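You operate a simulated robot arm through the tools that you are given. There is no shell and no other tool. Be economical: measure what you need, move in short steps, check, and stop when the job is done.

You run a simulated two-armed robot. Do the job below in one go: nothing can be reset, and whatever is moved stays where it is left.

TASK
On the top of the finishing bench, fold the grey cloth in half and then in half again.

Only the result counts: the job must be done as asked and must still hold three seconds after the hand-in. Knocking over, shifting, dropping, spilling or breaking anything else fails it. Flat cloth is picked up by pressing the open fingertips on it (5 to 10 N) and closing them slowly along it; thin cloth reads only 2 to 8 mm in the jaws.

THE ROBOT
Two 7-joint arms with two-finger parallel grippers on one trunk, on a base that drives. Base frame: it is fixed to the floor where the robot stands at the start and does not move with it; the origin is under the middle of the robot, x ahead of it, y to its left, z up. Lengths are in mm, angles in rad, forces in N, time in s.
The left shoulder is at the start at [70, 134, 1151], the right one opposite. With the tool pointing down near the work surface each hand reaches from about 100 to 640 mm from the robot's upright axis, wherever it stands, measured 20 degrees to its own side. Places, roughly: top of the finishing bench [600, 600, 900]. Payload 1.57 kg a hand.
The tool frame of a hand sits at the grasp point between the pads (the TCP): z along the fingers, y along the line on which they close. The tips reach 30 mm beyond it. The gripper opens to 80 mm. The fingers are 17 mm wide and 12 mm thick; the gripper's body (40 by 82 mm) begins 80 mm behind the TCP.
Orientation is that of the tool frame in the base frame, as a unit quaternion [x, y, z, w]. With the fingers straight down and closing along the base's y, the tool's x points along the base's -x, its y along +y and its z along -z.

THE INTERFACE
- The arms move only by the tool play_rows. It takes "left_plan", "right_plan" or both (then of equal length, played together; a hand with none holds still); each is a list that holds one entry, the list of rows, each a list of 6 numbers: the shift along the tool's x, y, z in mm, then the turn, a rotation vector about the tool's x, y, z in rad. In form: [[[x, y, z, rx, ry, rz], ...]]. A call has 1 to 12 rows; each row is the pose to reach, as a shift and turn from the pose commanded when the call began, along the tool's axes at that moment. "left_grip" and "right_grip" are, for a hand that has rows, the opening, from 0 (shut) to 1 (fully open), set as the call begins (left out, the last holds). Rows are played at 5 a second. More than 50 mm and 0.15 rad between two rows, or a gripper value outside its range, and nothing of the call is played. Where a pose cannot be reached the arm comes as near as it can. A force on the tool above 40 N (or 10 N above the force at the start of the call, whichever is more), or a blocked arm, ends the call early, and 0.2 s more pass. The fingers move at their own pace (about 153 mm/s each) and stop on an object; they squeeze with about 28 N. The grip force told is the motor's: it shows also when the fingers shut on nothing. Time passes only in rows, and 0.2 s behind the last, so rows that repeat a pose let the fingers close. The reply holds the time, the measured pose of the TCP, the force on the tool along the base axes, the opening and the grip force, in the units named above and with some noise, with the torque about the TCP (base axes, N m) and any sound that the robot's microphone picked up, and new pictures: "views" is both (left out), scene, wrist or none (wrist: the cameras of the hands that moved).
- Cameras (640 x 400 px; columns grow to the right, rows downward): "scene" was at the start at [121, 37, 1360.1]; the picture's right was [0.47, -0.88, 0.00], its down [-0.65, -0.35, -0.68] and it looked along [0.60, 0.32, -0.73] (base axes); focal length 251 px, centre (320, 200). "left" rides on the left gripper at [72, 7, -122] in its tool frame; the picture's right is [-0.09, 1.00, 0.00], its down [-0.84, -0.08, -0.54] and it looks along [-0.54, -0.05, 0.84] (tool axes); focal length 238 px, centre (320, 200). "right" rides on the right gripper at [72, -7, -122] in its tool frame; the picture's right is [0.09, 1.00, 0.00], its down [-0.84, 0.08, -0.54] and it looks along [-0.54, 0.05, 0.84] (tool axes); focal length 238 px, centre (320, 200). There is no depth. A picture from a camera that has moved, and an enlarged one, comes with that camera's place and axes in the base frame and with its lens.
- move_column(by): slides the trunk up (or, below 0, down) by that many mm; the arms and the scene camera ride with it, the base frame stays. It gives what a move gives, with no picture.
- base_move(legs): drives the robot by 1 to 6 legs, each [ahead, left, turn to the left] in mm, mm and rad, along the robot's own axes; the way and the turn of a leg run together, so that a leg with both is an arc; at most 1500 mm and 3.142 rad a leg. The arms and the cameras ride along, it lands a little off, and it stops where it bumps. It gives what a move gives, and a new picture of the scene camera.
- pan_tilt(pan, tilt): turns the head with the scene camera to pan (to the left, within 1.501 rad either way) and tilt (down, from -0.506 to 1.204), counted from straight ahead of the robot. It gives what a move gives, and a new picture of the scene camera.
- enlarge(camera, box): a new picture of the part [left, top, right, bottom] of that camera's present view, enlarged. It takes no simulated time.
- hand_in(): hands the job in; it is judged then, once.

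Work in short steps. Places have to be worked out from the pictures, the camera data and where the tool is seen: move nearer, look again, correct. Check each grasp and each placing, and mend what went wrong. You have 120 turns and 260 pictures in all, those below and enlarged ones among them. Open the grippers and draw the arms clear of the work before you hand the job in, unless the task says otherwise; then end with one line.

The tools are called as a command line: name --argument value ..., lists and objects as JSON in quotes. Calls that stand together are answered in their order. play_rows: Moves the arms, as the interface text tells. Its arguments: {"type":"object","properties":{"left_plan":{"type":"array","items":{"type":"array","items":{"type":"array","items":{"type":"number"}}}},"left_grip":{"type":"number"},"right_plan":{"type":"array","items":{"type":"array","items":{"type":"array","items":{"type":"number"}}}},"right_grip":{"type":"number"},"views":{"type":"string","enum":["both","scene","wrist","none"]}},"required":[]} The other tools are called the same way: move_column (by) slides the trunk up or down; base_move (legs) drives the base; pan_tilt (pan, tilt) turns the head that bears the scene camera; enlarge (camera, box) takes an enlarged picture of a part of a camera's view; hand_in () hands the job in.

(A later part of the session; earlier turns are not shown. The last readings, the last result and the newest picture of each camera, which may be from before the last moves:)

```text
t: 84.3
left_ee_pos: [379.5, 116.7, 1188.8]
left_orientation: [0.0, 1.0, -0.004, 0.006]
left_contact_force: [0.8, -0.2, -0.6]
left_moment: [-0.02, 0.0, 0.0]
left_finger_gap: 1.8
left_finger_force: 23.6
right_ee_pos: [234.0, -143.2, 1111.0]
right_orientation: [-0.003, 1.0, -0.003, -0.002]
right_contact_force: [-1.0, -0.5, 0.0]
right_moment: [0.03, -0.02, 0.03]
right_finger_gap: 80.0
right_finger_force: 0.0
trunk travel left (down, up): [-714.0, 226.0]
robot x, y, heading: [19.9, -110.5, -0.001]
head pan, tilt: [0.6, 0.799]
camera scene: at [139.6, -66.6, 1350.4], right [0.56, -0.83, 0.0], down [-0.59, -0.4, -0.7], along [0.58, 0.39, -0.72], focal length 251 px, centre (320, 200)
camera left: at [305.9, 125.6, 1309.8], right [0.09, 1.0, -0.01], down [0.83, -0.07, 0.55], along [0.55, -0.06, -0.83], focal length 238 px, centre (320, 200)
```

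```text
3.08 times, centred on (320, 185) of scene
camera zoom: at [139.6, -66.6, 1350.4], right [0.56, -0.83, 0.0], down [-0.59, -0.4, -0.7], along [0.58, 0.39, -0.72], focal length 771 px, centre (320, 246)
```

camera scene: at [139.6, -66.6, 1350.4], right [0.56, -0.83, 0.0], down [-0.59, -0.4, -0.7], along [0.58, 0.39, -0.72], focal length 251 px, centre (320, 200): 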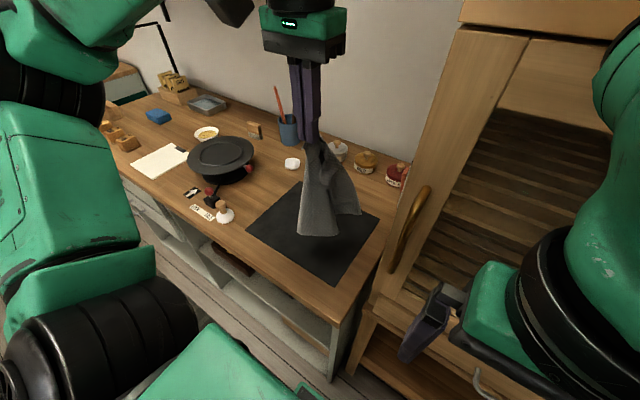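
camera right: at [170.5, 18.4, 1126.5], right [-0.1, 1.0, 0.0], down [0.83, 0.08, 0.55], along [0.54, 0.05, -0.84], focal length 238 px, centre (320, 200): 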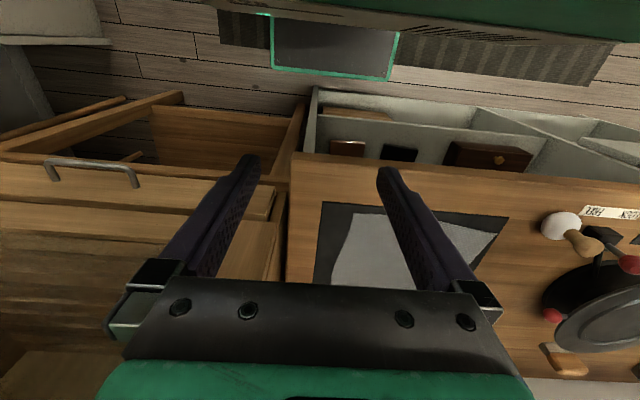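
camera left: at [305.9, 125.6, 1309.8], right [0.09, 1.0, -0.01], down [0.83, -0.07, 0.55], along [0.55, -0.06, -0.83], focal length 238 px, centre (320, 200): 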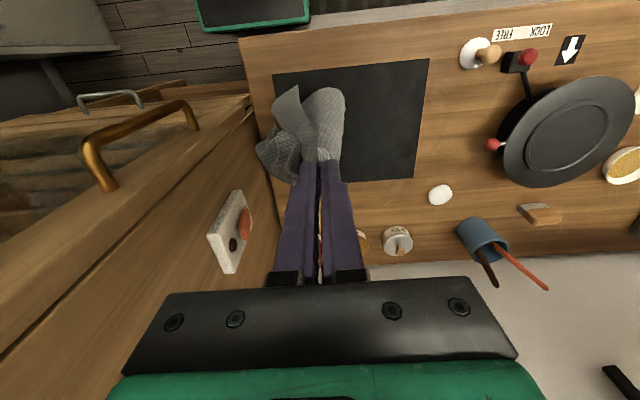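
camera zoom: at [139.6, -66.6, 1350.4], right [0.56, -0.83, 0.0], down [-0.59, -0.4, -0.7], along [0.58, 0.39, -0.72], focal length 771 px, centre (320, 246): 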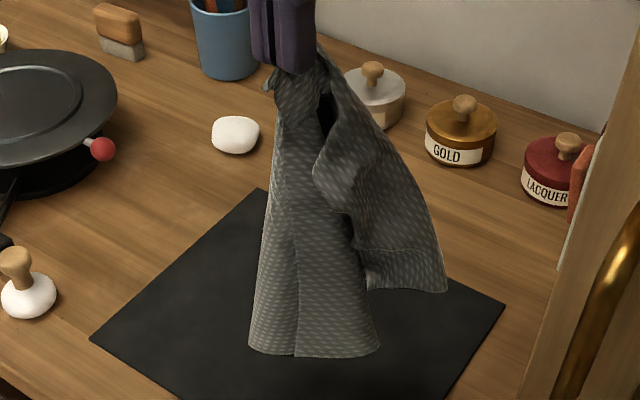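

The cloth hangs with its bottom edge facing me and a shorter flap on its far side. I'll carry it to the far-left, let the bottom edge touch there, and lay it back toward the near-right so the short flap ends up on top.

play_rows --left_plan '[[[-35, 22, 0, 0, 0, 0], [-70, 45, 0, 0, 0, 0], [-105, 68, 0, 0, 0, 0], [-138, 90, 0, 0, 0, 0], [-166, 108, 0, 0, 0, 0], [-166, 108, 30, 0, 0, 0], [-166, 108, 55, 0, 0, 0]]]' --views "both"

enlarge --camera "scene" --box '[250, 80, 390, 230]'

```text
t: 85.9
left_ee_pos: [547.7, 227.9, 1136.4]
left_orientation: [0.001, 1.0, -0.005, 0.006]
left_contact_force: [0.0, 0.2, -0.3]
left_moment: [-0.03, 0.03, 0.01]
left_finger_gap: 1.7
left_finger_force: 23.3
right_ee_pos: [234.4, -141.9, 1112.4]
right_orientation: [-0.003, 1.0, -0.003, -0.002]
right_contact_force: [-0.9, 0.1, 0.1]
right_moment: [-0.03, 0.0, 0.03]
right_finger_gap: 80.1
right_finger_force: 0.1
trunk travel left (down, up): [-714.0, 226.0]
robot x, y, heading: [23.2, -112.5, -0.001]
head pan, tilt: [0.6, 0.799]
camera scene: at [140.0, -64.6, 1350.3], right [0.56, -0.83, 0.0], down [-0.59, -0.41, -0.7], along [0.58, 0.39, -0.72], focal length 251 px, centre (320, 200)
camera left: at [473.3, 235.8, 1256.5], right [0.09, 1.0, -0.01], down [0.83, -0.07, 0.55], along [0.55, -0.06, -0.83], focal length 238 px, centre (320, 200)
```

scene: 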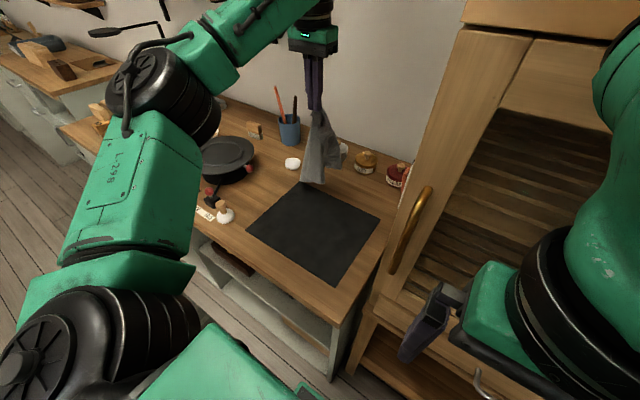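
left: 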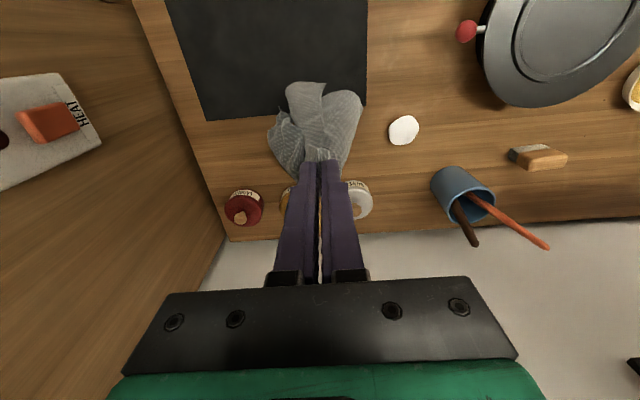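

```text
2.67 times, centred on (320, 155) of scene
camera zoom: at [140.0, -64.6, 1350.3], right [0.56, -0.83, 0.0], down [-0.59, -0.41, -0.7], along [0.58, 0.39, -0.72], focal length 668 px, centre (320, 320)
```

zoom: 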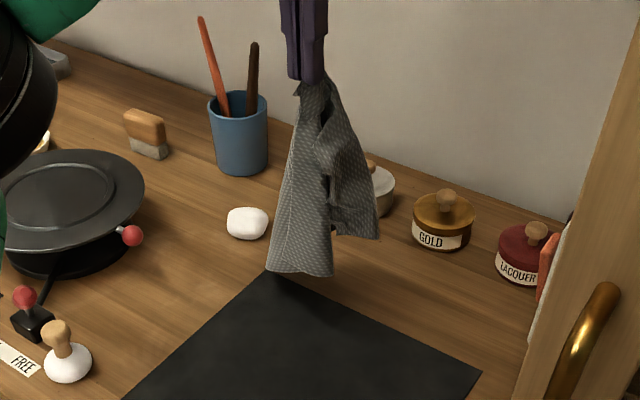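

Lay it out now along the arc toward the near-right.

play_rows --left_plan '[[[17, -11, 10, 0, 0, 0], [50, -32, 17, 0, 0, 0], [81, -53, 30, 0, 0, 0], [110, -72, 49, 0, 0, 0], [135, -88, 73, 0, 0, 0], [156, -102, 100, 0, 0, 0], [173, -112, 129, 0, 0, 0], [184, -120, 159, 0, 0, 0], [193, -125, 189, 0, 0, 0], [197, -128, 219, 0, 0, 0], [197, -128, 236, 0, 0, 0]]]' --views "both"

enlarge --camera "scene" --box '[230, 130, 400, 260]'

```text
t: 88.3
left_ee_pos: [367.7, 98.6, 916.3]
left_orientation: [0.001, 1.0, -0.005, 0.005]
left_contact_force: [0.7, 0.1, -0.1]
left_moment: [0.02, -0.01, -0.02]
left_finger_gap: 1.8
left_finger_force: 23.5
left hand out of reach, approached as far as the arm can: row 9, 10, 11
right_ee_pos: [233.8, -142.7, 1111.9]
right_orientation: [-0.002, 1.0, -0.003, -0.002]
right_contact_force: [-0.1, -0.3, 0.7]
right_moment: [0.01, -0.01, 0.01]
right_finger_gap: 80.0
right_finger_force: 0.1
trunk travel left (down, up): [-714.0, 226.0]
robot x, y, heading: [17.6, -113.1, -0.001]
head pan, tilt: [0.6, 0.799]
camera scene: at [139.2, -65.2, 1350.4], right [0.56, -0.83, 0.0], down [-0.59, -0.41, -0.7], along [0.58, 0.39, -0.72], focal length 251 px, centre (320, 200)
camera left: at [294.7, 105.8, 1036.4], right [0.09, 1.0, -0.01], down [0.83, -0.07, 0.55], along [0.55, -0.06, -0.83], focal length 238 px, centre (320, 200)
```

scene: 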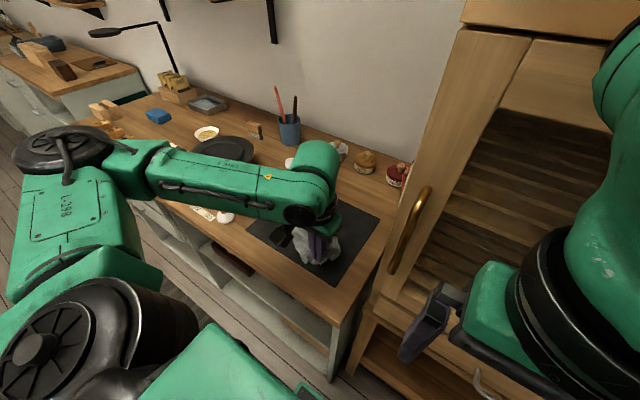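
left: 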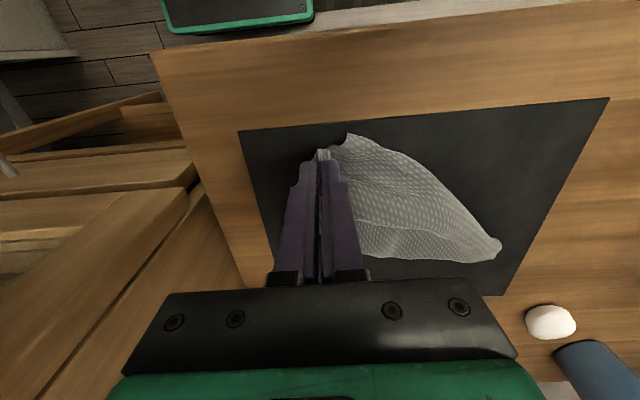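

```text
3.08 times, centred on (315, 195) of scene
camera zoom: at [139.2, -65.2, 1350.4], right [0.56, -0.83, 0.0], down [-0.59, -0.41, -0.7], along [0.58, 0.39, -0.72], focal length 771 px, centre (335, 215)
```

zoom: 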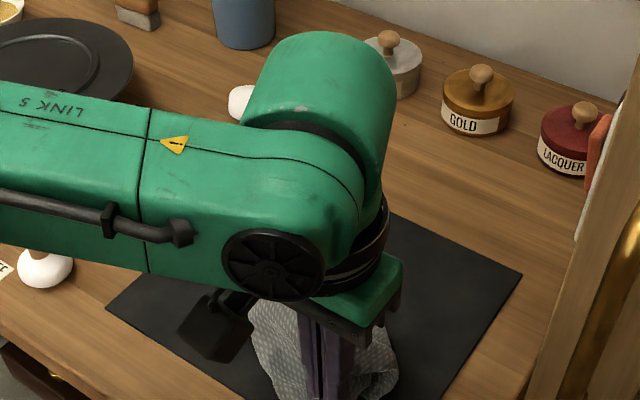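

The arm stops 20 mm short in height; lower the trunk 20 mm, then release and move aside.

move_column --by -17

play_rows --left_plan '[[[0, 0, 0, 0, 0, 0], [0, 0, 0, 0, 0, 0], [0, 0, -25, 0, 0, 0], [-10, 0, -65, 0, 0, 0], [-20, 20, -105, 0, 0, 0], [-20, 60, -125, 0, 0, 0], [-20, 105, -130, 0, 0, 0], [-20, 150, -130, 0, 0, 0], [-20, 195, -130, 0, 0, 0], [-20, 235, -130, 0, 0, 0]]]' --left_grip 0.4 --views "both"

enlarge --camera "scene" --box '[230, 150, 390, 280]'

enlarge --camera "left" --box '[60, 30, 330, 230]'

```text
t: 88.9
left_ee_pos: [367.5, 96.8, 898.9]
left_orientation: [0.001, 1.0, -0.003, 0.007]
left_contact_force: [-0.3, 0.6, 1.8]
left_moment: [0.0, -0.01, 0.0]
left_finger_gap: 1.8
left_finger_force: 23.2
right_ee_pos: [233.4, -142.4, 1093.6]
right_orientation: [-0.003, 1.0, -0.003, -0.001]
right_contact_force: [0.0, 0.5, -0.3]
right_moment: [0.03, 0.03, 0.01]
right_finger_gap: 80.2
right_finger_force: 0.1
trunk travel left (down, up): [-697.0, 243.0]
robot x, y, heading: [23.3, -110.1, -0.003]
head pan, tilt: [0.6, 0.799]
```

```text
t: 91.1
left_ee_pos: [386.2, 335.0, 1027.5]
left_orientation: [0.001, 1.0, -0.004, 0.005]
left_contact_force: [-0.5, 0.8, -0.7]
left_moment: [-0.03, 0.0, -0.01]
left_finger_gap: 32.2
left_finger_force: 0.1
right_ee_pos: [234.4, -140.8, 1094.5]
right_orientation: [-0.003, 1.0, -0.002, -0.001]
right_contact_force: [0.9, -1.0, 0.3]
right_moment: [0.0, 0.03, 0.01]
right_finger_gap: 80.0
right_finger_force: 0.0
trunk travel left (down, up): [-697.0, 243.0]
robot x, y, heading: [21.3, -106.8, -0.0]
head pan, tilt: [0.6, 0.799]
camera scene: at [139.5, -64.6, 1333.3], right [0.56, -0.83, 0.0], down [-0.59, -0.41, -0.7], along [0.58, 0.39, -0.72], focal length 251 px, centre (320, 200)
camera left: at [313.7, 343.9, 1148.4], right [0.09, 1.0, -0.01], down [0.83, -0.08, 0.55], along [0.55, -0.06, -0.83], focal length 238 px, centre (320, 200)
```

scene: 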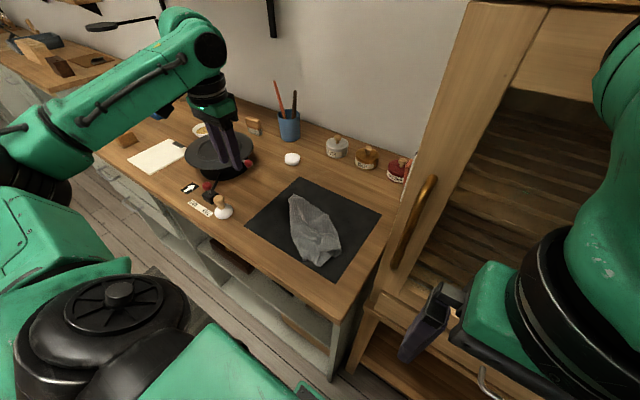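
left: 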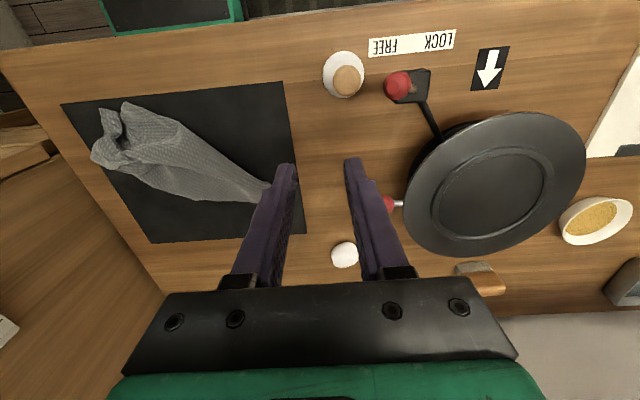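

```text
3.08 times, centred on (310, 215) of scene
camera zoom: at [139.5, -64.6, 1333.3], right [0.56, -0.83, 0.0], down [-0.59, -0.41, -0.7], along [0.58, 0.39, -0.72], focal length 771 px, centre (351, 154)
```

zoom: 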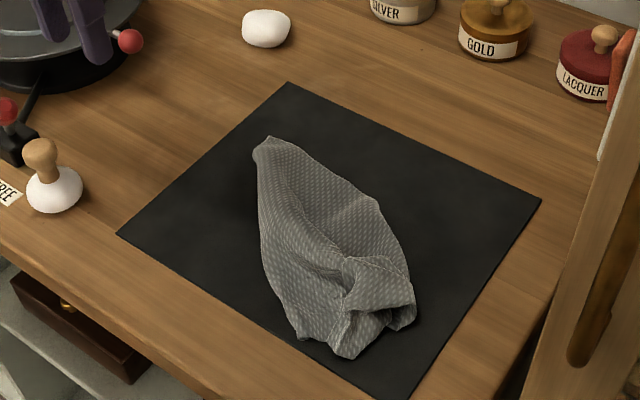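

```text
2.00 times, centred on (195, 130) of left
camera zoom: at [313.7, 343.9, 1148.4], right [0.09, 1.0, -0.01], down [0.83, -0.08, 0.55], along [0.55, -0.06, -0.83], focal length 477 px, centre (570, 340)
```

zoom: 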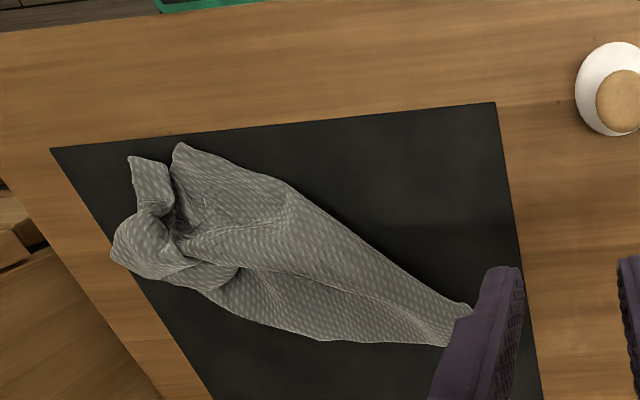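

The cloth lies as a narrow pleated wedge, with corner tips at near-right. I'll look closely to choose corners to pull out.

enlarge --camera "left" --box '[80, 90, 190, 190]'

enlarge --camera "scene" --box '[280, 185, 350, 275]'

```text
4.00 times, centred on (135, 140) of left
camera zoom: at [313.7, 343.9, 1148.4], right [0.09, 1.0, -0.01], down [0.83, -0.08, 0.55], along [0.55, -0.06, -0.83], focal length 953 px, centre (1060, 440)
```

zoom: 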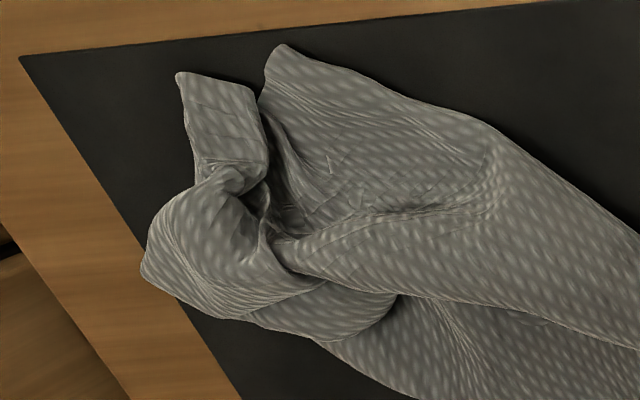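

```text
4.44 times, centred on (315, 230) of scene
camera zoom: at [139.5, -64.6, 1333.3], right [0.56, -0.83, 0.0], down [-0.59, -0.41, -0.7], along [0.58, 0.39, -0.72], focal length 1114 px, centre (342, 67)
```

zoom: 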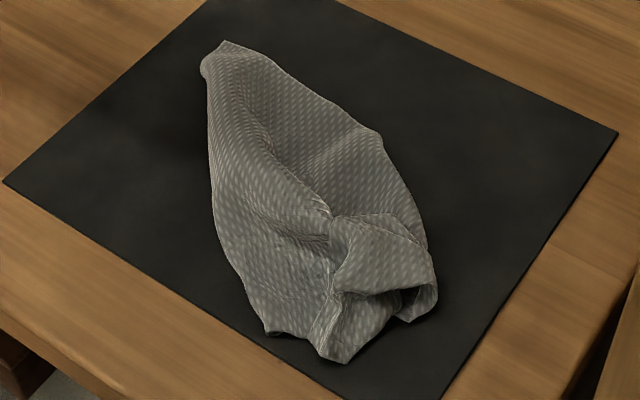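

The far tip T≈(472,256) should be one end of a long edge; I'll pull it to near-left (≈(355,300)) to spread that edge along the bench front. First hover over T and lower the trunk back for reach.

play_rows --left_plan '[[[-30, -25, -15, 0, 0, 0], [-60, -55, -15, 0, 0, 0], [-80, -85, -15, 0, 0, 0]]]' --left_grip 0.3 --views "none"

move_column --by -93

play_rows --left_plan '[[[0, 0, 0, 0, 0, 0]]]' --views "wrist"

```text
t: 91.9
left_ee_pos: [465.8, 248.5, 1045.9]
left_orientation: [0.0, 1.0, -0.003, 0.005]
left_contact_force: [0.5, -0.1, -0.3]
left_moment: [0.03, 0.01, 0.0]
left_finger_gap: 24.0
left_finger_force: 0.1
right_ee_pos: [235.6, -142.3, 1095.3]
right_orientation: [-0.002, 1.0, -0.002, -0.002]
right_contact_force: [0.1, 0.1, 0.7]
right_moment: [0.0, 0.05, -0.02]
right_finger_gap: 79.9
right_finger_force: 0.1
trunk travel left (down, up): [-697.0, 243.0]
robot x, y, heading: [20.6, -107.9, 0.001]
head pan, tilt: [0.6, 0.799]
```

```text
t: 93.2
left_ee_pos: [465.3, 249.5, 952.1]
left_orientation: [0.002, 1.0, -0.004, 0.005]
left_contact_force: [-0.8, 0.5, 0.2]
left_moment: [0.0, 0.02, -0.02]
left_finger_gap: 24.3
left_finger_force: 0.0
right_ee_pos: [232.9, -141.1, 1001.3]
right_orientation: [-0.003, 1.0, -0.002, -0.002]
right_contact_force: [1.1, -0.1, 0.1]
right_moment: [0.02, -0.01, 0.02]
right_finger_gap: 80.0
right_finger_force: 0.1
trunk travel left (down, up): [-604.0, 336.0]
robot x, y, heading: [23.9, -111.5, -0.002]
head pan, tilt: [0.6, 0.799]
```

```text
t: 93.6
left_ee_pos: [466.7, 248.1, 952.1]
left_orientation: [0.001, 1.0, -0.003, 0.005]
left_contact_force: [-0.6, -0.5, 0.4]
left_moment: [0.0, 0.01, 0.02]
left_finger_gap: 23.8
left_finger_force: 0.0
right_ee_pos: [234.1, -142.5, 1001.5]
right_orientation: [-0.003, 1.0, -0.002, -0.002]
right_contact_force: [-1.4, -0.1, 0.3]
right_moment: [-0.01, 0.03, -0.01]
right_finger_gap: 80.0
right_finger_force: 0.0
trunk travel left (down, up): [-604.0, 336.0]
robot x, y, heading: [21.0, -109.7, -0.0]
head pan, tilt: [0.6, 0.799]
camera left: at [393.5, 256.6, 1072.7], right [0.09, 1.0, -0.01], down [0.83, -0.07, 0.55], along [0.55, -0.06, -0.83], focal length 238 px, centre (320, 200)
```

left: 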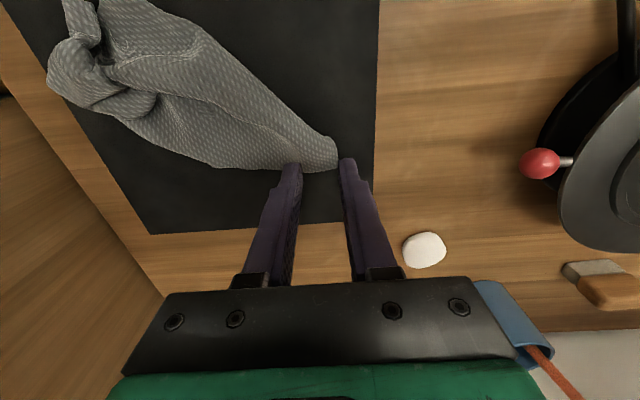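

T's tip is right under the fingers. Descend and pinch it.

play_rows --left_plan '[[[-3, 0, 30, 0, 0, 0], [-5, 0, 48, 0, 0, 0], [-5, 0, 55, 0, 0, 0], [-5, 0, 57.5, 0, 0, 0]]]' --views "none"

play_rows --left_plan '[[[0, 0, 0, 0, 0, 0]]]' --left_grip 0.12 --views "none"

play_rows --left_plan '[[[0, 0, 0, 0, 0, 0], [0, 0, 0, 0, 0, 0], [0, 0, 0, 0, 0, 0], [0, 0, -15, 0, 0, 0], [0, 0, -30, 0, 0, 0]]]' --left_grip 0.0 --views "wrist"

```text
t: 94.6
left_ee_pos: [472.2, 248.8, 895.4]
left_orientation: [0.001, 1.0, -0.003, 0.005]
left_contact_force: [-0.7, 0.3, 0.3]
left_moment: [-0.03, 0.01, -0.04]
left_finger_gap: 23.8
left_finger_force: 0.0
right_ee_pos: [233.7, -142.8, 1000.6]
right_orientation: [-0.002, 1.0, -0.003, -0.001]
right_contact_force: [-0.7, 0.4, 0.6]
right_moment: [0.0, -0.05, 0.03]
right_finger_gap: 80.0
right_finger_force: 0.0
trunk travel left (down, up): [-604.0, 336.0]
robot x, y, heading: [23.4, -112.3, 0.002]
head pan, tilt: [0.6, 0.799]
```

```text
t: 95.0
left_ee_pos: [472.9, 249.0, 895.1]
left_orientation: [0.0, 1.0, -0.003, 0.005]
left_contact_force: [0.8, -0.9, 1.7]
left_moment: [0.01, -0.01, -0.01]
left_finger_gap: 9.6
left_finger_force: 0.2
right_ee_pos: [233.8, -141.8, 1002.2]
right_orientation: [-0.002, 1.0, -0.002, -0.002]
right_contact_force: [-0.3, 0.0, -0.4]
right_moment: [0.02, 0.03, 0.0]
right_finger_gap: 80.0
right_finger_force: 0.2
trunk travel left (down, up): [-604.0, 336.0]
robot x, y, heading: [22.9, -110.4, 0.002]
head pan, tilt: [0.6, 0.799]
```

```text
t: 96.2
left_ee_pos: [472.3, 248.6, 924.2]
left_orientation: [0.001, 1.0, -0.004, 0.006]
left_contact_force: [0.3, -1.1, 0.7]
left_moment: [-0.02, 0.02, -0.02]
left_finger_gap: 2.0
left_finger_force: 23.4
right_ee_pos: [233.7, -142.3, 1001.3]
right_orientation: [-0.002, 1.0, -0.002, -0.001]
right_contact_force: [-0.1, 0.1, -0.6]
right_moment: [0.01, -0.01, 0.03]
right_finger_gap: 80.1
right_finger_force: 0.1
trunk travel left (down, up): [-604.0, 336.0]
robot x, y, heading: [22.8, -111.6, 0.001]
head pan, tilt: [0.6, 0.799]
camera left: at [399.0, 256.4, 1045.6], right [0.09, 1.0, -0.01], down [0.83, -0.07, 0.55], along [0.55, -0.06, -0.83], focal length 238 px, centre (320, 200)
```

left: 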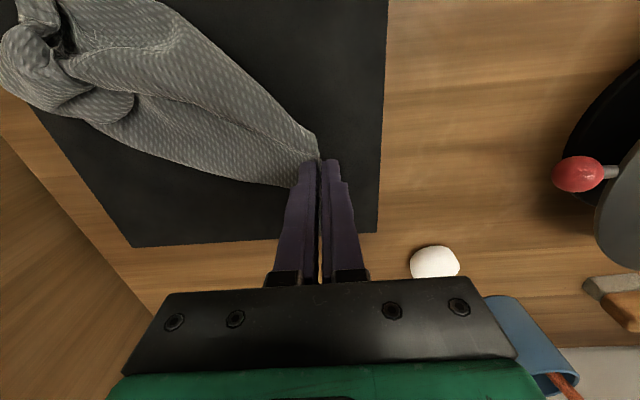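

T is held. Drag it low to near-left (≈(357,297)).

play_rows --left_plan '[[[20, 14, 0, 0, 0, 0], [45, 25, 0, 0, 0, 0], [70, 35, 0, 0, 0, 0], [95, 43, 3, 0, 0, 0], [115, 48, 10, 0, 0, 0], [115, 48, 24, 0, 0, 0]]]' --views "both"

enlarge --camera "scene" --box '[220, 140, 390, 260]'

```text
t: 97.6
left_ee_pos: [356.8, 296.3, 900.0]
left_orientation: [0.002, 1.0, -0.004, 0.005]
left_contact_force: [-1.2, -0.3, 3.1]
left_moment: [-0.05, 0.0, -0.02]
left_finger_gap: 1.8
left_finger_force: 23.9
right_ee_pos: [233.9, -141.2, 1001.2]
right_orientation: [-0.001, 1.0, -0.003, -0.001]
right_contact_force: [0.4, -0.8, 0.0]
right_moment: [-0.01, -0.02, -0.01]
right_finger_gap: 80.0
right_finger_force: 0.1
trunk travel left (down, up): [-604.0, 336.0]
robot x, y, heading: [21.5, -110.4, -0.003]
head pan, tilt: [0.6, 0.799]
camera scene: at [139.4, -65.9, 1240.4], right [0.56, -0.83, 0.0], down [-0.59, -0.4, -0.7], along [0.58, 0.39, -0.72], focal length 251 px, centre (320, 200)
camera left: at [284.2, 304.0, 1019.9], right [0.09, 1.0, -0.01], down [0.83, -0.07, 0.55], along [0.55, -0.06, -0.83], focal length 238 px, centre (320, 200)
```

scene: 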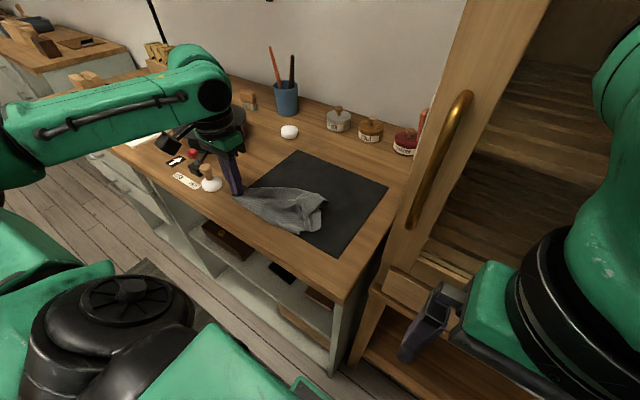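
left: 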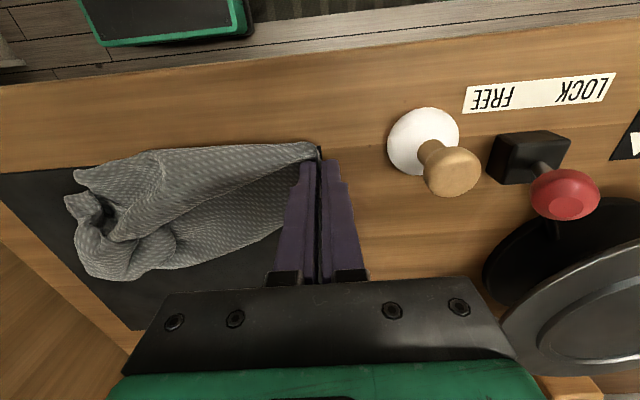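

```text
3.33 times, centred on (305, 200) of scene
camera zoom: at [139.4, -65.9, 1240.4], right [0.56, -0.83, 0.0], down [-0.59, -0.4, -0.7], along [0.58, 0.39, -0.72], focal length 836 px, centre (370, 200)
```

zoom: 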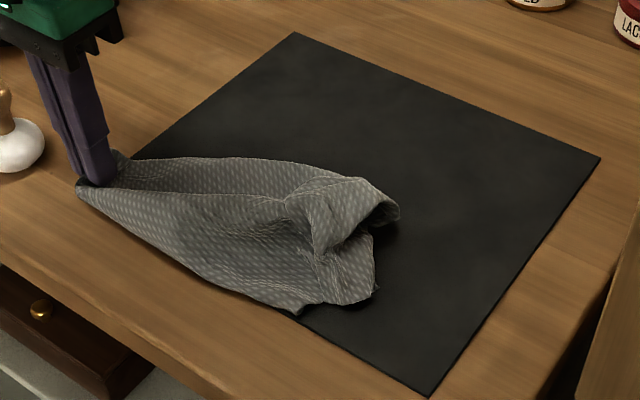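

Release here and look at the wide end from close above.

play_rows --left_plan '[[[0, 0, 0, 0, 0, 0], [0, 0, -20, 0, 0, 0], [0, -5, -60, 0, 0, 0], [-10, -35, -90, 0, 0, 0], [-20, -75, -95, 0, 0, 0], [-20, -115, -95, 0, 0, 0], [-10, -140, -95, 0, 0, 0]]]' --left_grip 0.3 --views "none"

enlarge --camera "left" --box '[120, 60, 440, 280]'

enlarge --camera "scene" --box '[220, 160, 360, 260]'

```text
t: 99.2
left_ee_pos: [365.1, 156.2, 995.6]
left_orientation: [0.001, 1.0, -0.004, 0.005]
left_contact_force: [-0.2, -0.5, -0.6]
left_moment: [0.05, 0.01, 0.0]
left_finger_gap: 24.0
left_finger_force: 0.0
right_ee_pos: [233.2, -143.9, 1001.5]
right_orientation: [-0.003, 1.0, -0.002, -0.001]
right_contact_force: [0.0, -0.5, 0.2]
right_moment: [0.03, -0.02, 0.01]
right_finger_gap: 80.0
right_finger_force: 0.0
trunk travel left (down, up): [-604.0, 336.0]
robot x, y, heading: [21.4, -113.8, -0.001]
head pan, tilt: [0.6, 0.799]
```

```text
1.82 times, centred on (280, 170) of left
camera zoom: at [291.8, 164.1, 1116.3], right [0.09, 1.0, -0.01], down [0.83, -0.07, 0.55], along [0.55, -0.06, -0.83], focal length 433 px, centre (393, 254)
```

zoom: 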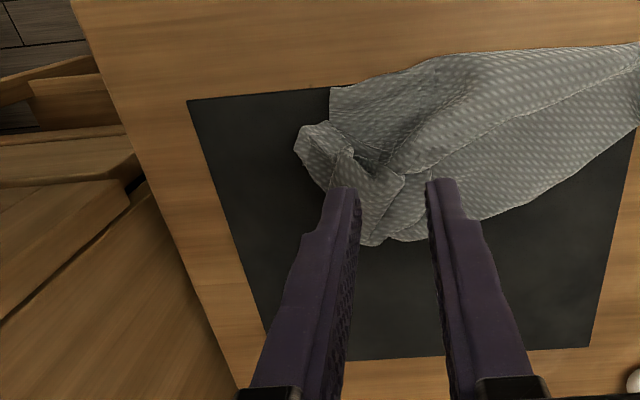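

```text
4.00 times, centred on (290, 210) of scene
camera zoom: at [138.5, -66.2, 1240.4], right [0.56, -0.83, 0.0], down [-0.59, -0.4, -0.7], along [0.58, 0.39, -0.72], focal length 1003 px, centre (440, 160)
```

zoom: 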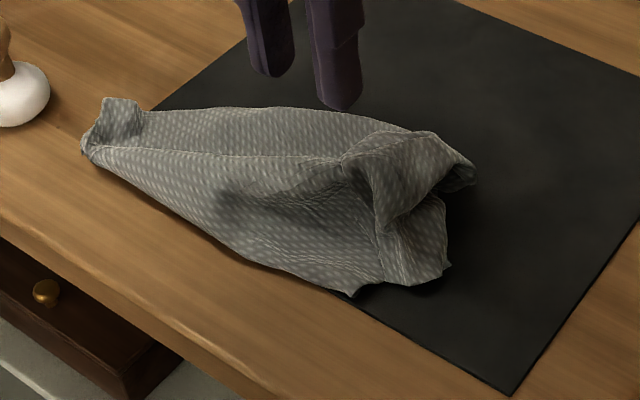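

Two corner tips at the wide end: P1≈(345,121) and P2≈(369,99). I'll pinch P2's flap and pull it away toward far-right to open the cloth.

play_rows --left_plan '[[[-5, -25, 20, 0, 0, 0], [-11, -49, 45, 0, 0, 0], [-11, -50, 80, 0, 0, 0], [-11, -50, 94, 0, 0, 0], [-11, -50, 99, 0, 0, 0]]]' --left_grip 0.3 --views "wrist"

play_rows --left_plan '[[[0, 0, 1, 0, 0, 0]]]' --left_grip 0.15 --views "none"

play_rows --left_plan '[[[0, 0, 0, 0, 0, 0], [0, 0, 0, 0, 0, 0], [0, 0, 0, 0, 0, 0], [0, 0, -15, 0, 0, 0], [0, 0, -35, 0, 0, 0]]]' --left_grip 0.0 --views "both"

enlarge --camera "scene" --box '[220, 160, 360, 260]'

```text
t: 100.4
left_ee_pos: [377.7, 106.6, 897.5]
left_orientation: [0.0, 1.0, -0.004, 0.006]
left_contact_force: [-1.0, 0.9, 1.8]
left_moment: [0.04, 0.02, -0.01]
left_finger_gap: 23.8
left_finger_force: 0.0
right_ee_pos: [235.0, -143.3, 1001.2]
right_orientation: [-0.003, 1.0, -0.003, -0.002]
right_contact_force: [0.6, -0.2, -0.2]
right_moment: [0.01, -0.04, 0.01]
right_finger_gap: 80.0
right_finger_force: 0.0
trunk travel left (down, up): [-604.0, 336.0]
robot x, y, heading: [22.0, -108.5, 0.002]
head pan, tilt: [0.6, 0.799]
camera left: at [304.9, 113.7, 1017.6], right [0.09, 1.0, -0.01], down [0.83, -0.07, 0.55], along [0.55, -0.06, -0.83], focal length 238 px, centre (320, 200)
```

left: 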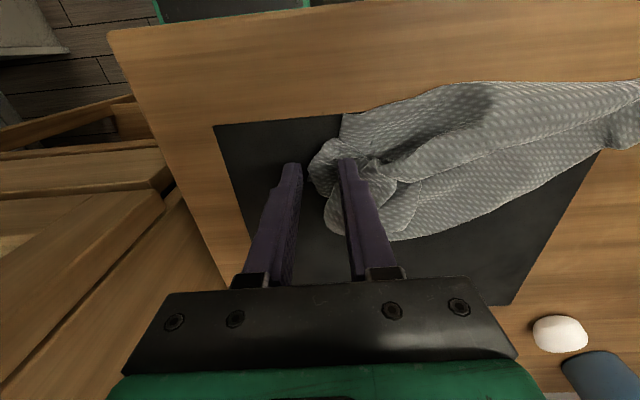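

```text
t: 100.8
left_ee_pos: [378.4, 104.5, 896.4]
left_orientation: [0.001, 1.0, -0.004, 0.006]
left_contact_force: [0.1, -1.2, 4.1]
left_moment: [0.04, -0.02, -0.06]
left_finger_gap: 11.0
left_finger_force: 0.0
right_ee_pos: [233.5, -143.2, 1001.9]
right_orientation: [-0.002, 1.0, -0.002, -0.002]
right_contact_force: [0.5, -0.2, -0.3]
right_moment: [0.0, -0.02, -0.02]
right_finger_gap: 80.0
right_finger_force: 0.0
trunk travel left (down, up): [-604.0, 336.0]
robot x, y, heading: [20.0, -111.4, 0.003]
head pan, tilt: [0.6, 0.799]
```

```text
t: 102.0
left_ee_pos: [376.4, 105.5, 931.1]
left_orientation: [0.0, 1.0, -0.003, 0.006]
left_contact_force: [0.7, 0.3, 0.3]
left_moment: [0.02, -0.03, -0.01]
left_finger_gap: 1.9
left_finger_force: 23.9
right_ee_pos: [234.5, -143.6, 1001.7]
right_orientation: [-0.002, 1.0, -0.003, -0.002]
right_contact_force: [0.2, -0.3, 0.5]
right_moment: [0.02, -0.01, 0.01]
right_finger_gap: 80.0
right_finger_force: 0.1
trunk travel left (down, up): [-604.0, 336.0]
robot x, y, heading: [23.3, -112.4, -0.001]
head pan, tilt: [0.6, 0.799]
camera scene: at [139.0, -66.0, 1240.4], right [0.56, -0.83, 0.0], down [-0.59, -0.4, -0.7], along [0.58, 0.39, -0.72], focal length 251 px, centre (320, 200)
camera left: at [304.0, 113.8, 1051.4], right [0.09, 1.0, -0.01], down [0.83, -0.07, 0.55], along [0.55, -0.06, -0.83], focal length 238 px, centre (320, 200)
```

scene: 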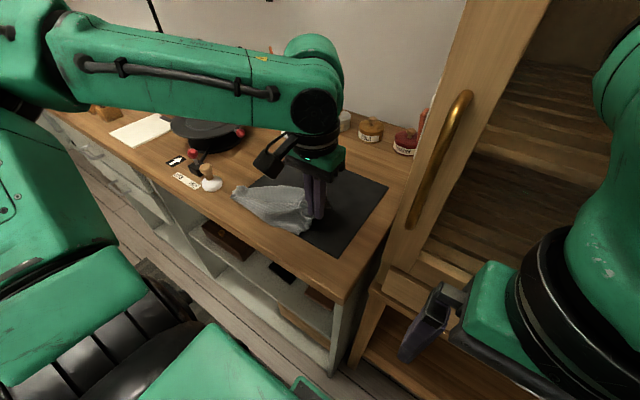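
left: 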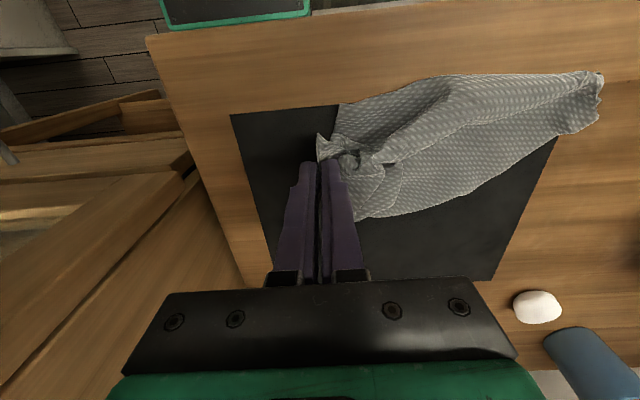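

```text
4.00 times, centred on (290, 210) of scene
camera zoom: at [139.0, -66.0, 1240.4], right [0.56, -0.83, 0.0], down [-0.59, -0.4, -0.7], along [0.58, 0.39, -0.72], focal length 1003 px, centre (440, 160)
```

zoom: 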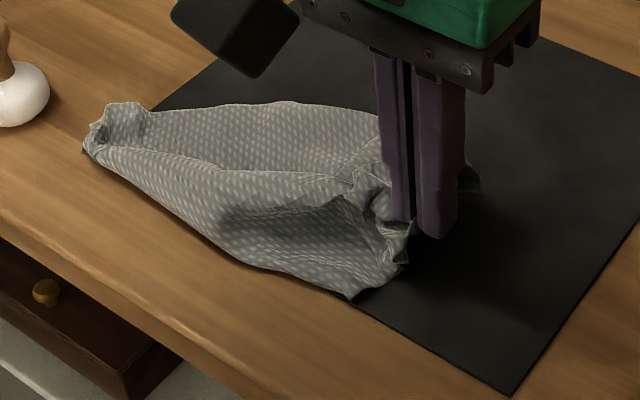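

P2 is held. Drag it low toward far-right, about (525,85).

play_rows --left_plan '[[[-25, -4, -5, 0, 0, 0], [-55, -8, -8, 0, 0, 0], [-85, -12, -8, 0, 0, 0], [-115, -16, -5, 0, 0, 0], [-140, -20, 5, 0, 0, 0], [-155, -22, 15, 0, 0, 0]]]' --views "both"

enlarge --camera "scene" --box '[220, 130, 390, 260]'

```text
t: 103.4
left_ee_pos: [534.7, 84.7, 916.7]
left_orientation: [0.0, 1.0, -0.004, 0.005]
left_contact_force: [-0.7, -0.2, 0.2]
left_moment: [0.0, 0.0, 0.0]
left_finger_gap: 2.2
left_finger_force: 23.4
right_ee_pos: [234.9, -141.8, 1001.5]
right_orientation: [-0.002, 1.0, -0.003, -0.002]
right_contact_force: [0.2, 0.1, 0.5]
right_moment: [0.02, 0.0, -0.02]
right_finger_gap: 80.1
right_finger_force: 0.1
trunk travel left (down, up): [-604.0, 336.0]
robot x, y, heading: [23.5, -110.3, -0.004]
head pan, tilt: [0.6, 0.799]
camera scene: at [140.1, -65.5, 1240.3], right [0.56, -0.83, 0.0], down [-0.59, -0.4, -0.7], along [0.57, 0.39, -0.72], focal length 251 px, centre (320, 200)
camera left: at [460.8, 92.1, 1037.8], right [0.09, 1.0, -0.01], down [0.83, -0.07, 0.55], along [0.55, -0.06, -0.83], focal length 238 px, centre (320, 200)
```

scene: 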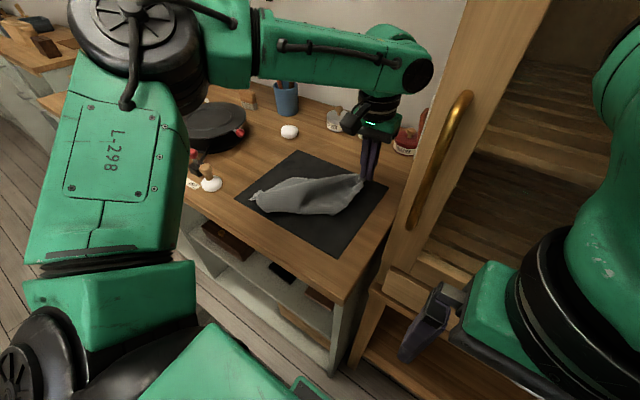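
left: 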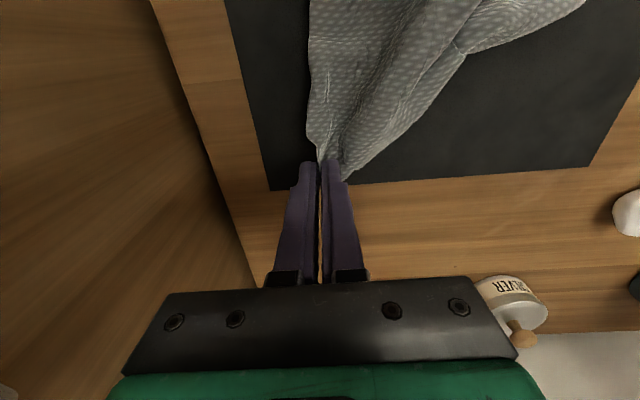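

```text
3.08 times, centred on (305, 195) of scene
camera zoom: at [140.1, -65.5, 1240.3], right [0.56, -0.83, 0.0], down [-0.59, -0.4, -0.7], along [0.57, 0.39, -0.72], focal length 771 px, centre (366, 215)
```

zoom: 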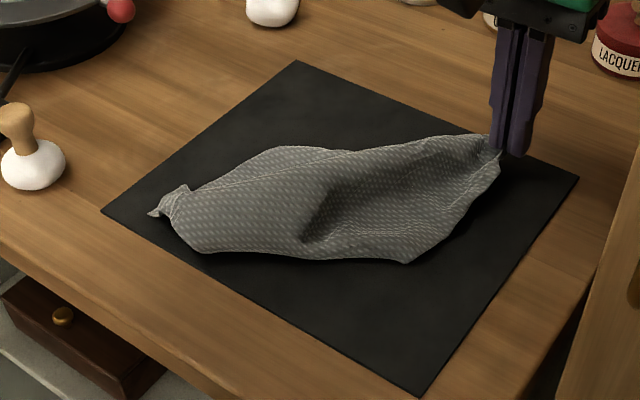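

It's opening into a diagonal lens: T near-left ≈(361,254), P2 at far-right (held), P1 ≈(414,92) a wing corner. Set P2 down, release, and look from above.

play_rows --left_plan '[[[-5, 0, 10, 0, 0, 0], [-5, 0, 19, 0, 0, 0]]]' --views "none"

play_rows --left_plan '[[[0, 0, 0, 0, 0, 0], [0, 0, -20, 0, 0, 0], [10, 10, -60, 0, 0, 0], [40, 40, -85, 0, 0, 0], [70, 70, -100, 0, 0, 0], [95, 105, -110, 0, 0, 0], [110, 145, -115, 0, 0, 0], [120, 185, -120, 0, 0, 0]]]' --left_grip 0.3 --views "wrist"

enlarge --camera "left" --box '[60, 40, 340, 230]'

enlarge --camera "scene" --box '[230, 140, 390, 250]'

```text
t: 104.0
left_ee_pos: [537.8, 83.2, 898.4]
left_orientation: [0.002, 1.0, -0.003, 0.005]
left_contact_force: [-0.6, 0.1, 0.3]
left_moment: [0.01, -0.02, -0.02]
left_finger_gap: 2.2
left_finger_force: 23.4
right_ee_pos: [234.6, -143.2, 1001.0]
right_orientation: [-0.003, 1.0, -0.002, -0.001]
right_contact_force: [0.5, 0.1, -0.6]
right_moment: [-0.01, -0.03, 0.01]
right_finger_gap: 79.8
right_finger_force: 0.1
trunk travel left (down, up): [-604.0, 336.0]
robot x, y, heading: [21.2, -108.4, 0.0]
head pan, tilt: [0.6, 0.799]
```

```text
t: 105.8
left_ee_pos: [415.4, 271.6, 1015.8]
left_orientation: [0.001, 1.0, -0.004, 0.005]
left_contact_force: [-0.3, -0.1, 0.0]
left_moment: [-0.02, -0.01, 0.0]
left_finger_gap: 23.9
left_finger_force: 0.0
right_ee_pos: [234.1, -141.8, 1001.9]
right_orientation: [-0.003, 1.0, -0.003, -0.002]
right_contact_force: [0.3, 0.8, 1.6]
right_moment: [-0.06, -0.02, -0.02]
right_finger_gap: 80.0
right_finger_force: 0.2
trunk travel left (down, up): [-604.0, 336.0]
robot x, y, heading: [22.9, -110.6, -0.005]
head pan, tilt: [0.6, 0.799]
camera left: at [342.9, 278.9, 1136.1], right [0.09, 1.0, -0.01], down [0.83, -0.07, 0.55], along [0.55, -0.06, -0.83], focal length 238 px, centre (320, 200)
```

left: 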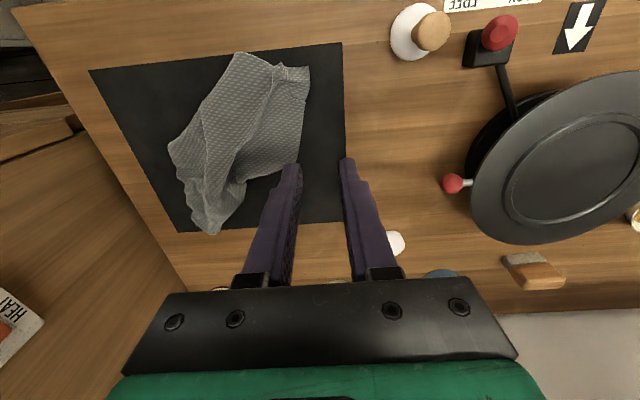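

```text
2.11 times, centred on (200, 135) of left
camera zoom: at [342.9, 278.9, 1136.1], right [0.09, 1.0, -0.01], down [0.83, -0.07, 0.55], along [0.55, -0.06, -0.83], focal length 502 px, centre (573, 337)
```

zoom: 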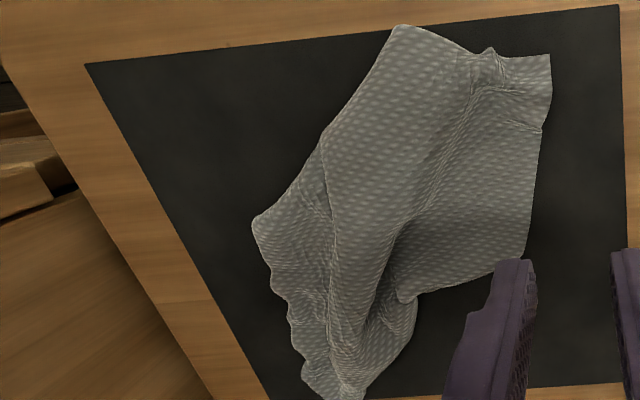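

```text
3.64 times, centred on (310, 195) of scene
camera zoom: at [138.9, -64.5, 1240.3], right [0.56, -0.83, 0.0], down [-0.59, -0.41, -0.7], along [0.58, 0.39, -0.72], focal length 912 px, centre (356, 218)
```

zoom: 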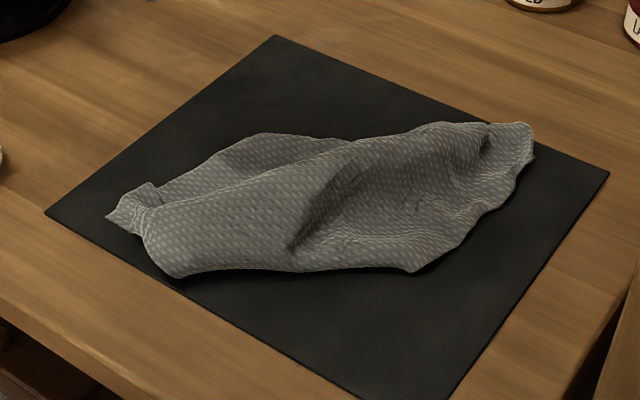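

Let me study the layers at higher zoom before the next pull.

enlarge --camera "left" --box '[160, 40, 320, 150]'

enlarge --camera "left" --box '[150, 130, 310, 240]'

enlarge --camera "scene" --box '[252, 165, 332, 225]'

```text
3.64 times, centred on (240, 95) of left
camera zoom: at [342.9, 278.9, 1136.1], right [0.09, 1.0, -0.01], down [0.83, -0.07, 0.55], along [0.55, -0.06, -0.83], focal length 867 px, centre (611, 582)
```

zoom: 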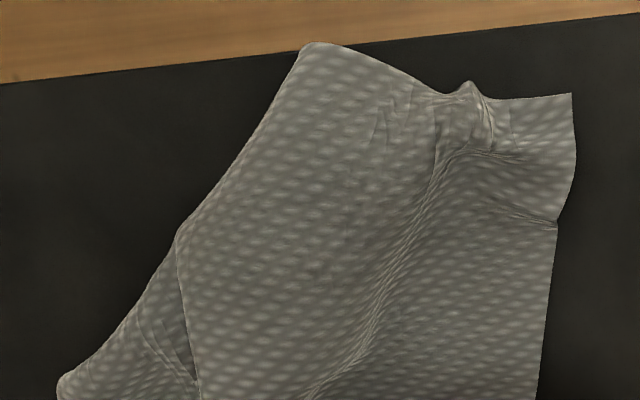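

```text
3.64 times, centred on (230, 185) of left
camera zoom: at [342.9, 278.9, 1136.1], right [0.09, 1.0, -0.01], down [0.83, -0.07, 0.55], along [0.55, -0.06, -0.83], focal length 867 px, centre (647, 254)
```

zoom: 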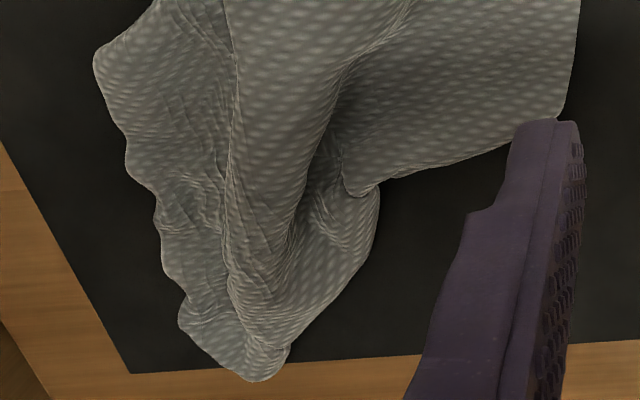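

```text
6.67 times, centred on (292, 195) of scene
camera zoom: at [138.9, -64.5, 1240.3], right [0.56, -0.83, 0.0], down [-0.59, -0.41, -0.7], along [0.58, 0.39, -0.72], focal length 1671 px, centre (507, 233)
```

zoom: 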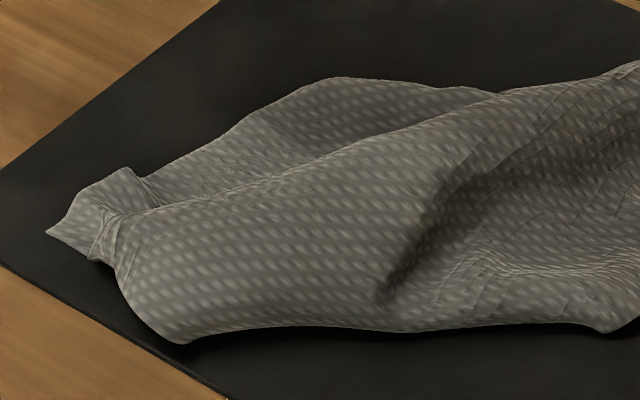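

T is a true corner at near-left with straight edges; the right part is pleated, with P1's panel emerging at right. I'll pinch P1 and pull it to near-right to take out the pleat.

play_rows --left_plan '[[[-5, -45, 15, 0, 0, 0], [-10, -90, 35, 0, 0, 0], [-15, -135, 50, 0, 0, 0], [-20, -172, 70, 0, 0, 0], [-20, -172, 100, 0, 0, 0], [-20, -172, 116, 0, 0, 0], [-20, -172, 121, 0, 0, 0]]]' --left_grip 0.3 --views "wrist"

```text
t: 107.4
left_ee_pos: [435.8, 96.1, 896.4]
left_orientation: [0.001, 1.0, -0.003, 0.005]
left_contact_force: [0.2, -0.2, 0.2]
left_moment: [-0.01, 0.03, -0.03]
left_finger_gap: 24.0
left_finger_force: 0.1
right_ee_pos: [234.2, -141.8, 1001.2]
right_orientation: [-0.002, 1.0, -0.003, -0.002]
right_contact_force: [-0.4, 0.5, 0.2]
right_moment: [0.01, 0.0, -0.01]
right_finger_gap: 80.2
right_finger_force: 0.0
trunk travel left (down, up): [-604.0, 336.0]
robot x, y, heading: [21.8, -108.9, -0.004]
head pan, tilt: [0.6, 0.799]
camera left: at [364.6, 105.4, 1016.9], right [0.09, 1.0, -0.01], down [0.83, -0.07, 0.55], along [0.55, -0.06, -0.83], focal length 238 px, centre (320, 200)
```

left: 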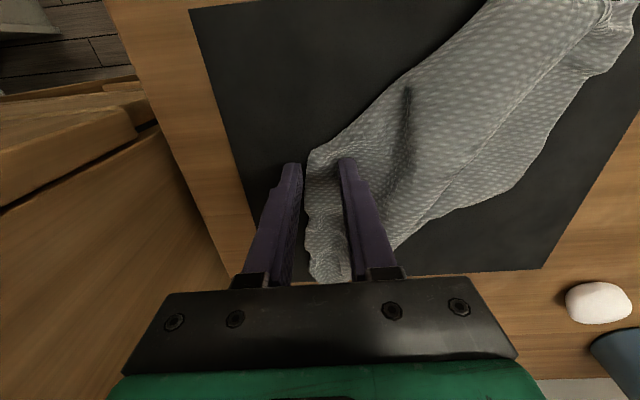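

play_rows --left_plan '[[[0, 5, -2, 0, 0, 0], [0, 6, 1, 0, 0, 0]]]' --left_grip 0.25 --views "none"

play_rows --left_plan '[[[0, 0, 0.7, 0, 0, 0]]]' --left_grip 0.12 --views "none"

play_rows --left_plan '[[[0, 0, 0, 0, 0, 0], [0, 0, 0, 0, 0, 0], [0, 0, 0, 0, 0, 0], [0, 0, -12, 0, 0, 0], [0, 0, -25, 0, 0, 0]]]' --left_grip 0.0 --views "wrist"

```text
t: 108.0
left_ee_pos: [438.0, 102.9, 895.9]
left_orientation: [-0.001, 1.0, -0.004, 0.006]
left_contact_force: [-0.4, 0.3, 0.4]
left_moment: [0.0, -0.03, -0.03]
left_finger_gap: 20.3
left_finger_force: 0.1
right_ee_pos: [234.4, -143.3, 1001.3]
right_orientation: [-0.003, 1.0, -0.003, -0.002]
right_contact_force: [0.2, 0.0, 0.4]
right_moment: [0.0, -0.01, -0.01]
right_finger_gap: 80.2
right_finger_force: 0.1
trunk travel left (down, up): [-604.0, 336.0]
robot x, y, heading: [22.9, -107.8, 0.0]
head pan, tilt: [0.6, 0.799]
```

```text
t: 108.4
left_ee_pos: [438.0, 103.8, 894.9]
left_orientation: [0.001, 1.0, -0.004, 0.005]
left_contact_force: [0.0, 0.1, 0.5]
left_moment: [-0.03, -0.01, -0.04]
left_finger_gap: 9.6
left_finger_force: 0.0
right_ee_pos: [233.8, -141.9, 1002.0]
right_orientation: [-0.003, 1.0, -0.002, -0.001]
right_contact_force: [-0.1, -0.2, 0.1]
right_moment: [-0.01, -0.01, -0.02]
right_finger_gap: 79.9
right_finger_force: 0.0
trunk travel left (down, up): [-604.0, 336.0]
robot x, y, heading: [19.5, -111.8, 0.0]
head pan, tilt: [0.6, 0.799]
```

```text
t: 109.6
left_ee_pos: [437.6, 102.8, 919.7]
left_orientation: [0.001, 1.0, -0.004, 0.006]
left_contact_force: [0.7, -0.6, 0.4]
left_moment: [-0.01, 0.0, -0.03]
left_finger_gap: 2.0
left_finger_force: 23.9
right_ee_pos: [233.4, -142.1, 1000.5]
right_orientation: [-0.003, 1.0, -0.003, -0.002]
right_contact_force: [-0.1, -0.7, -0.4]
right_moment: [-0.02, 0.02, -0.02]
right_finger_gap: 79.8
right_finger_force: 0.0
trunk travel left (down, up): [-604.0, 336.0]
robot x, y, heading: [24.8, -109.5, -0.001]
head pan, tilt: [0.6, 0.799]
camera left: at [364.4, 111.1, 1040.8], right [0.09, 1.0, -0.01], down [0.83, -0.07, 0.55], along [0.55, -0.06, -0.83], focal length 238 px, centre (320, 200)
```

left: 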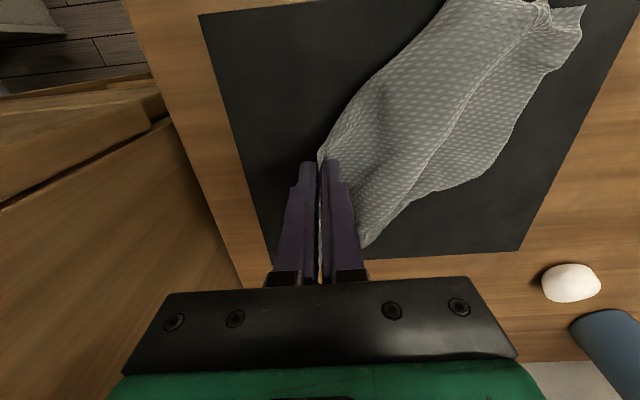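

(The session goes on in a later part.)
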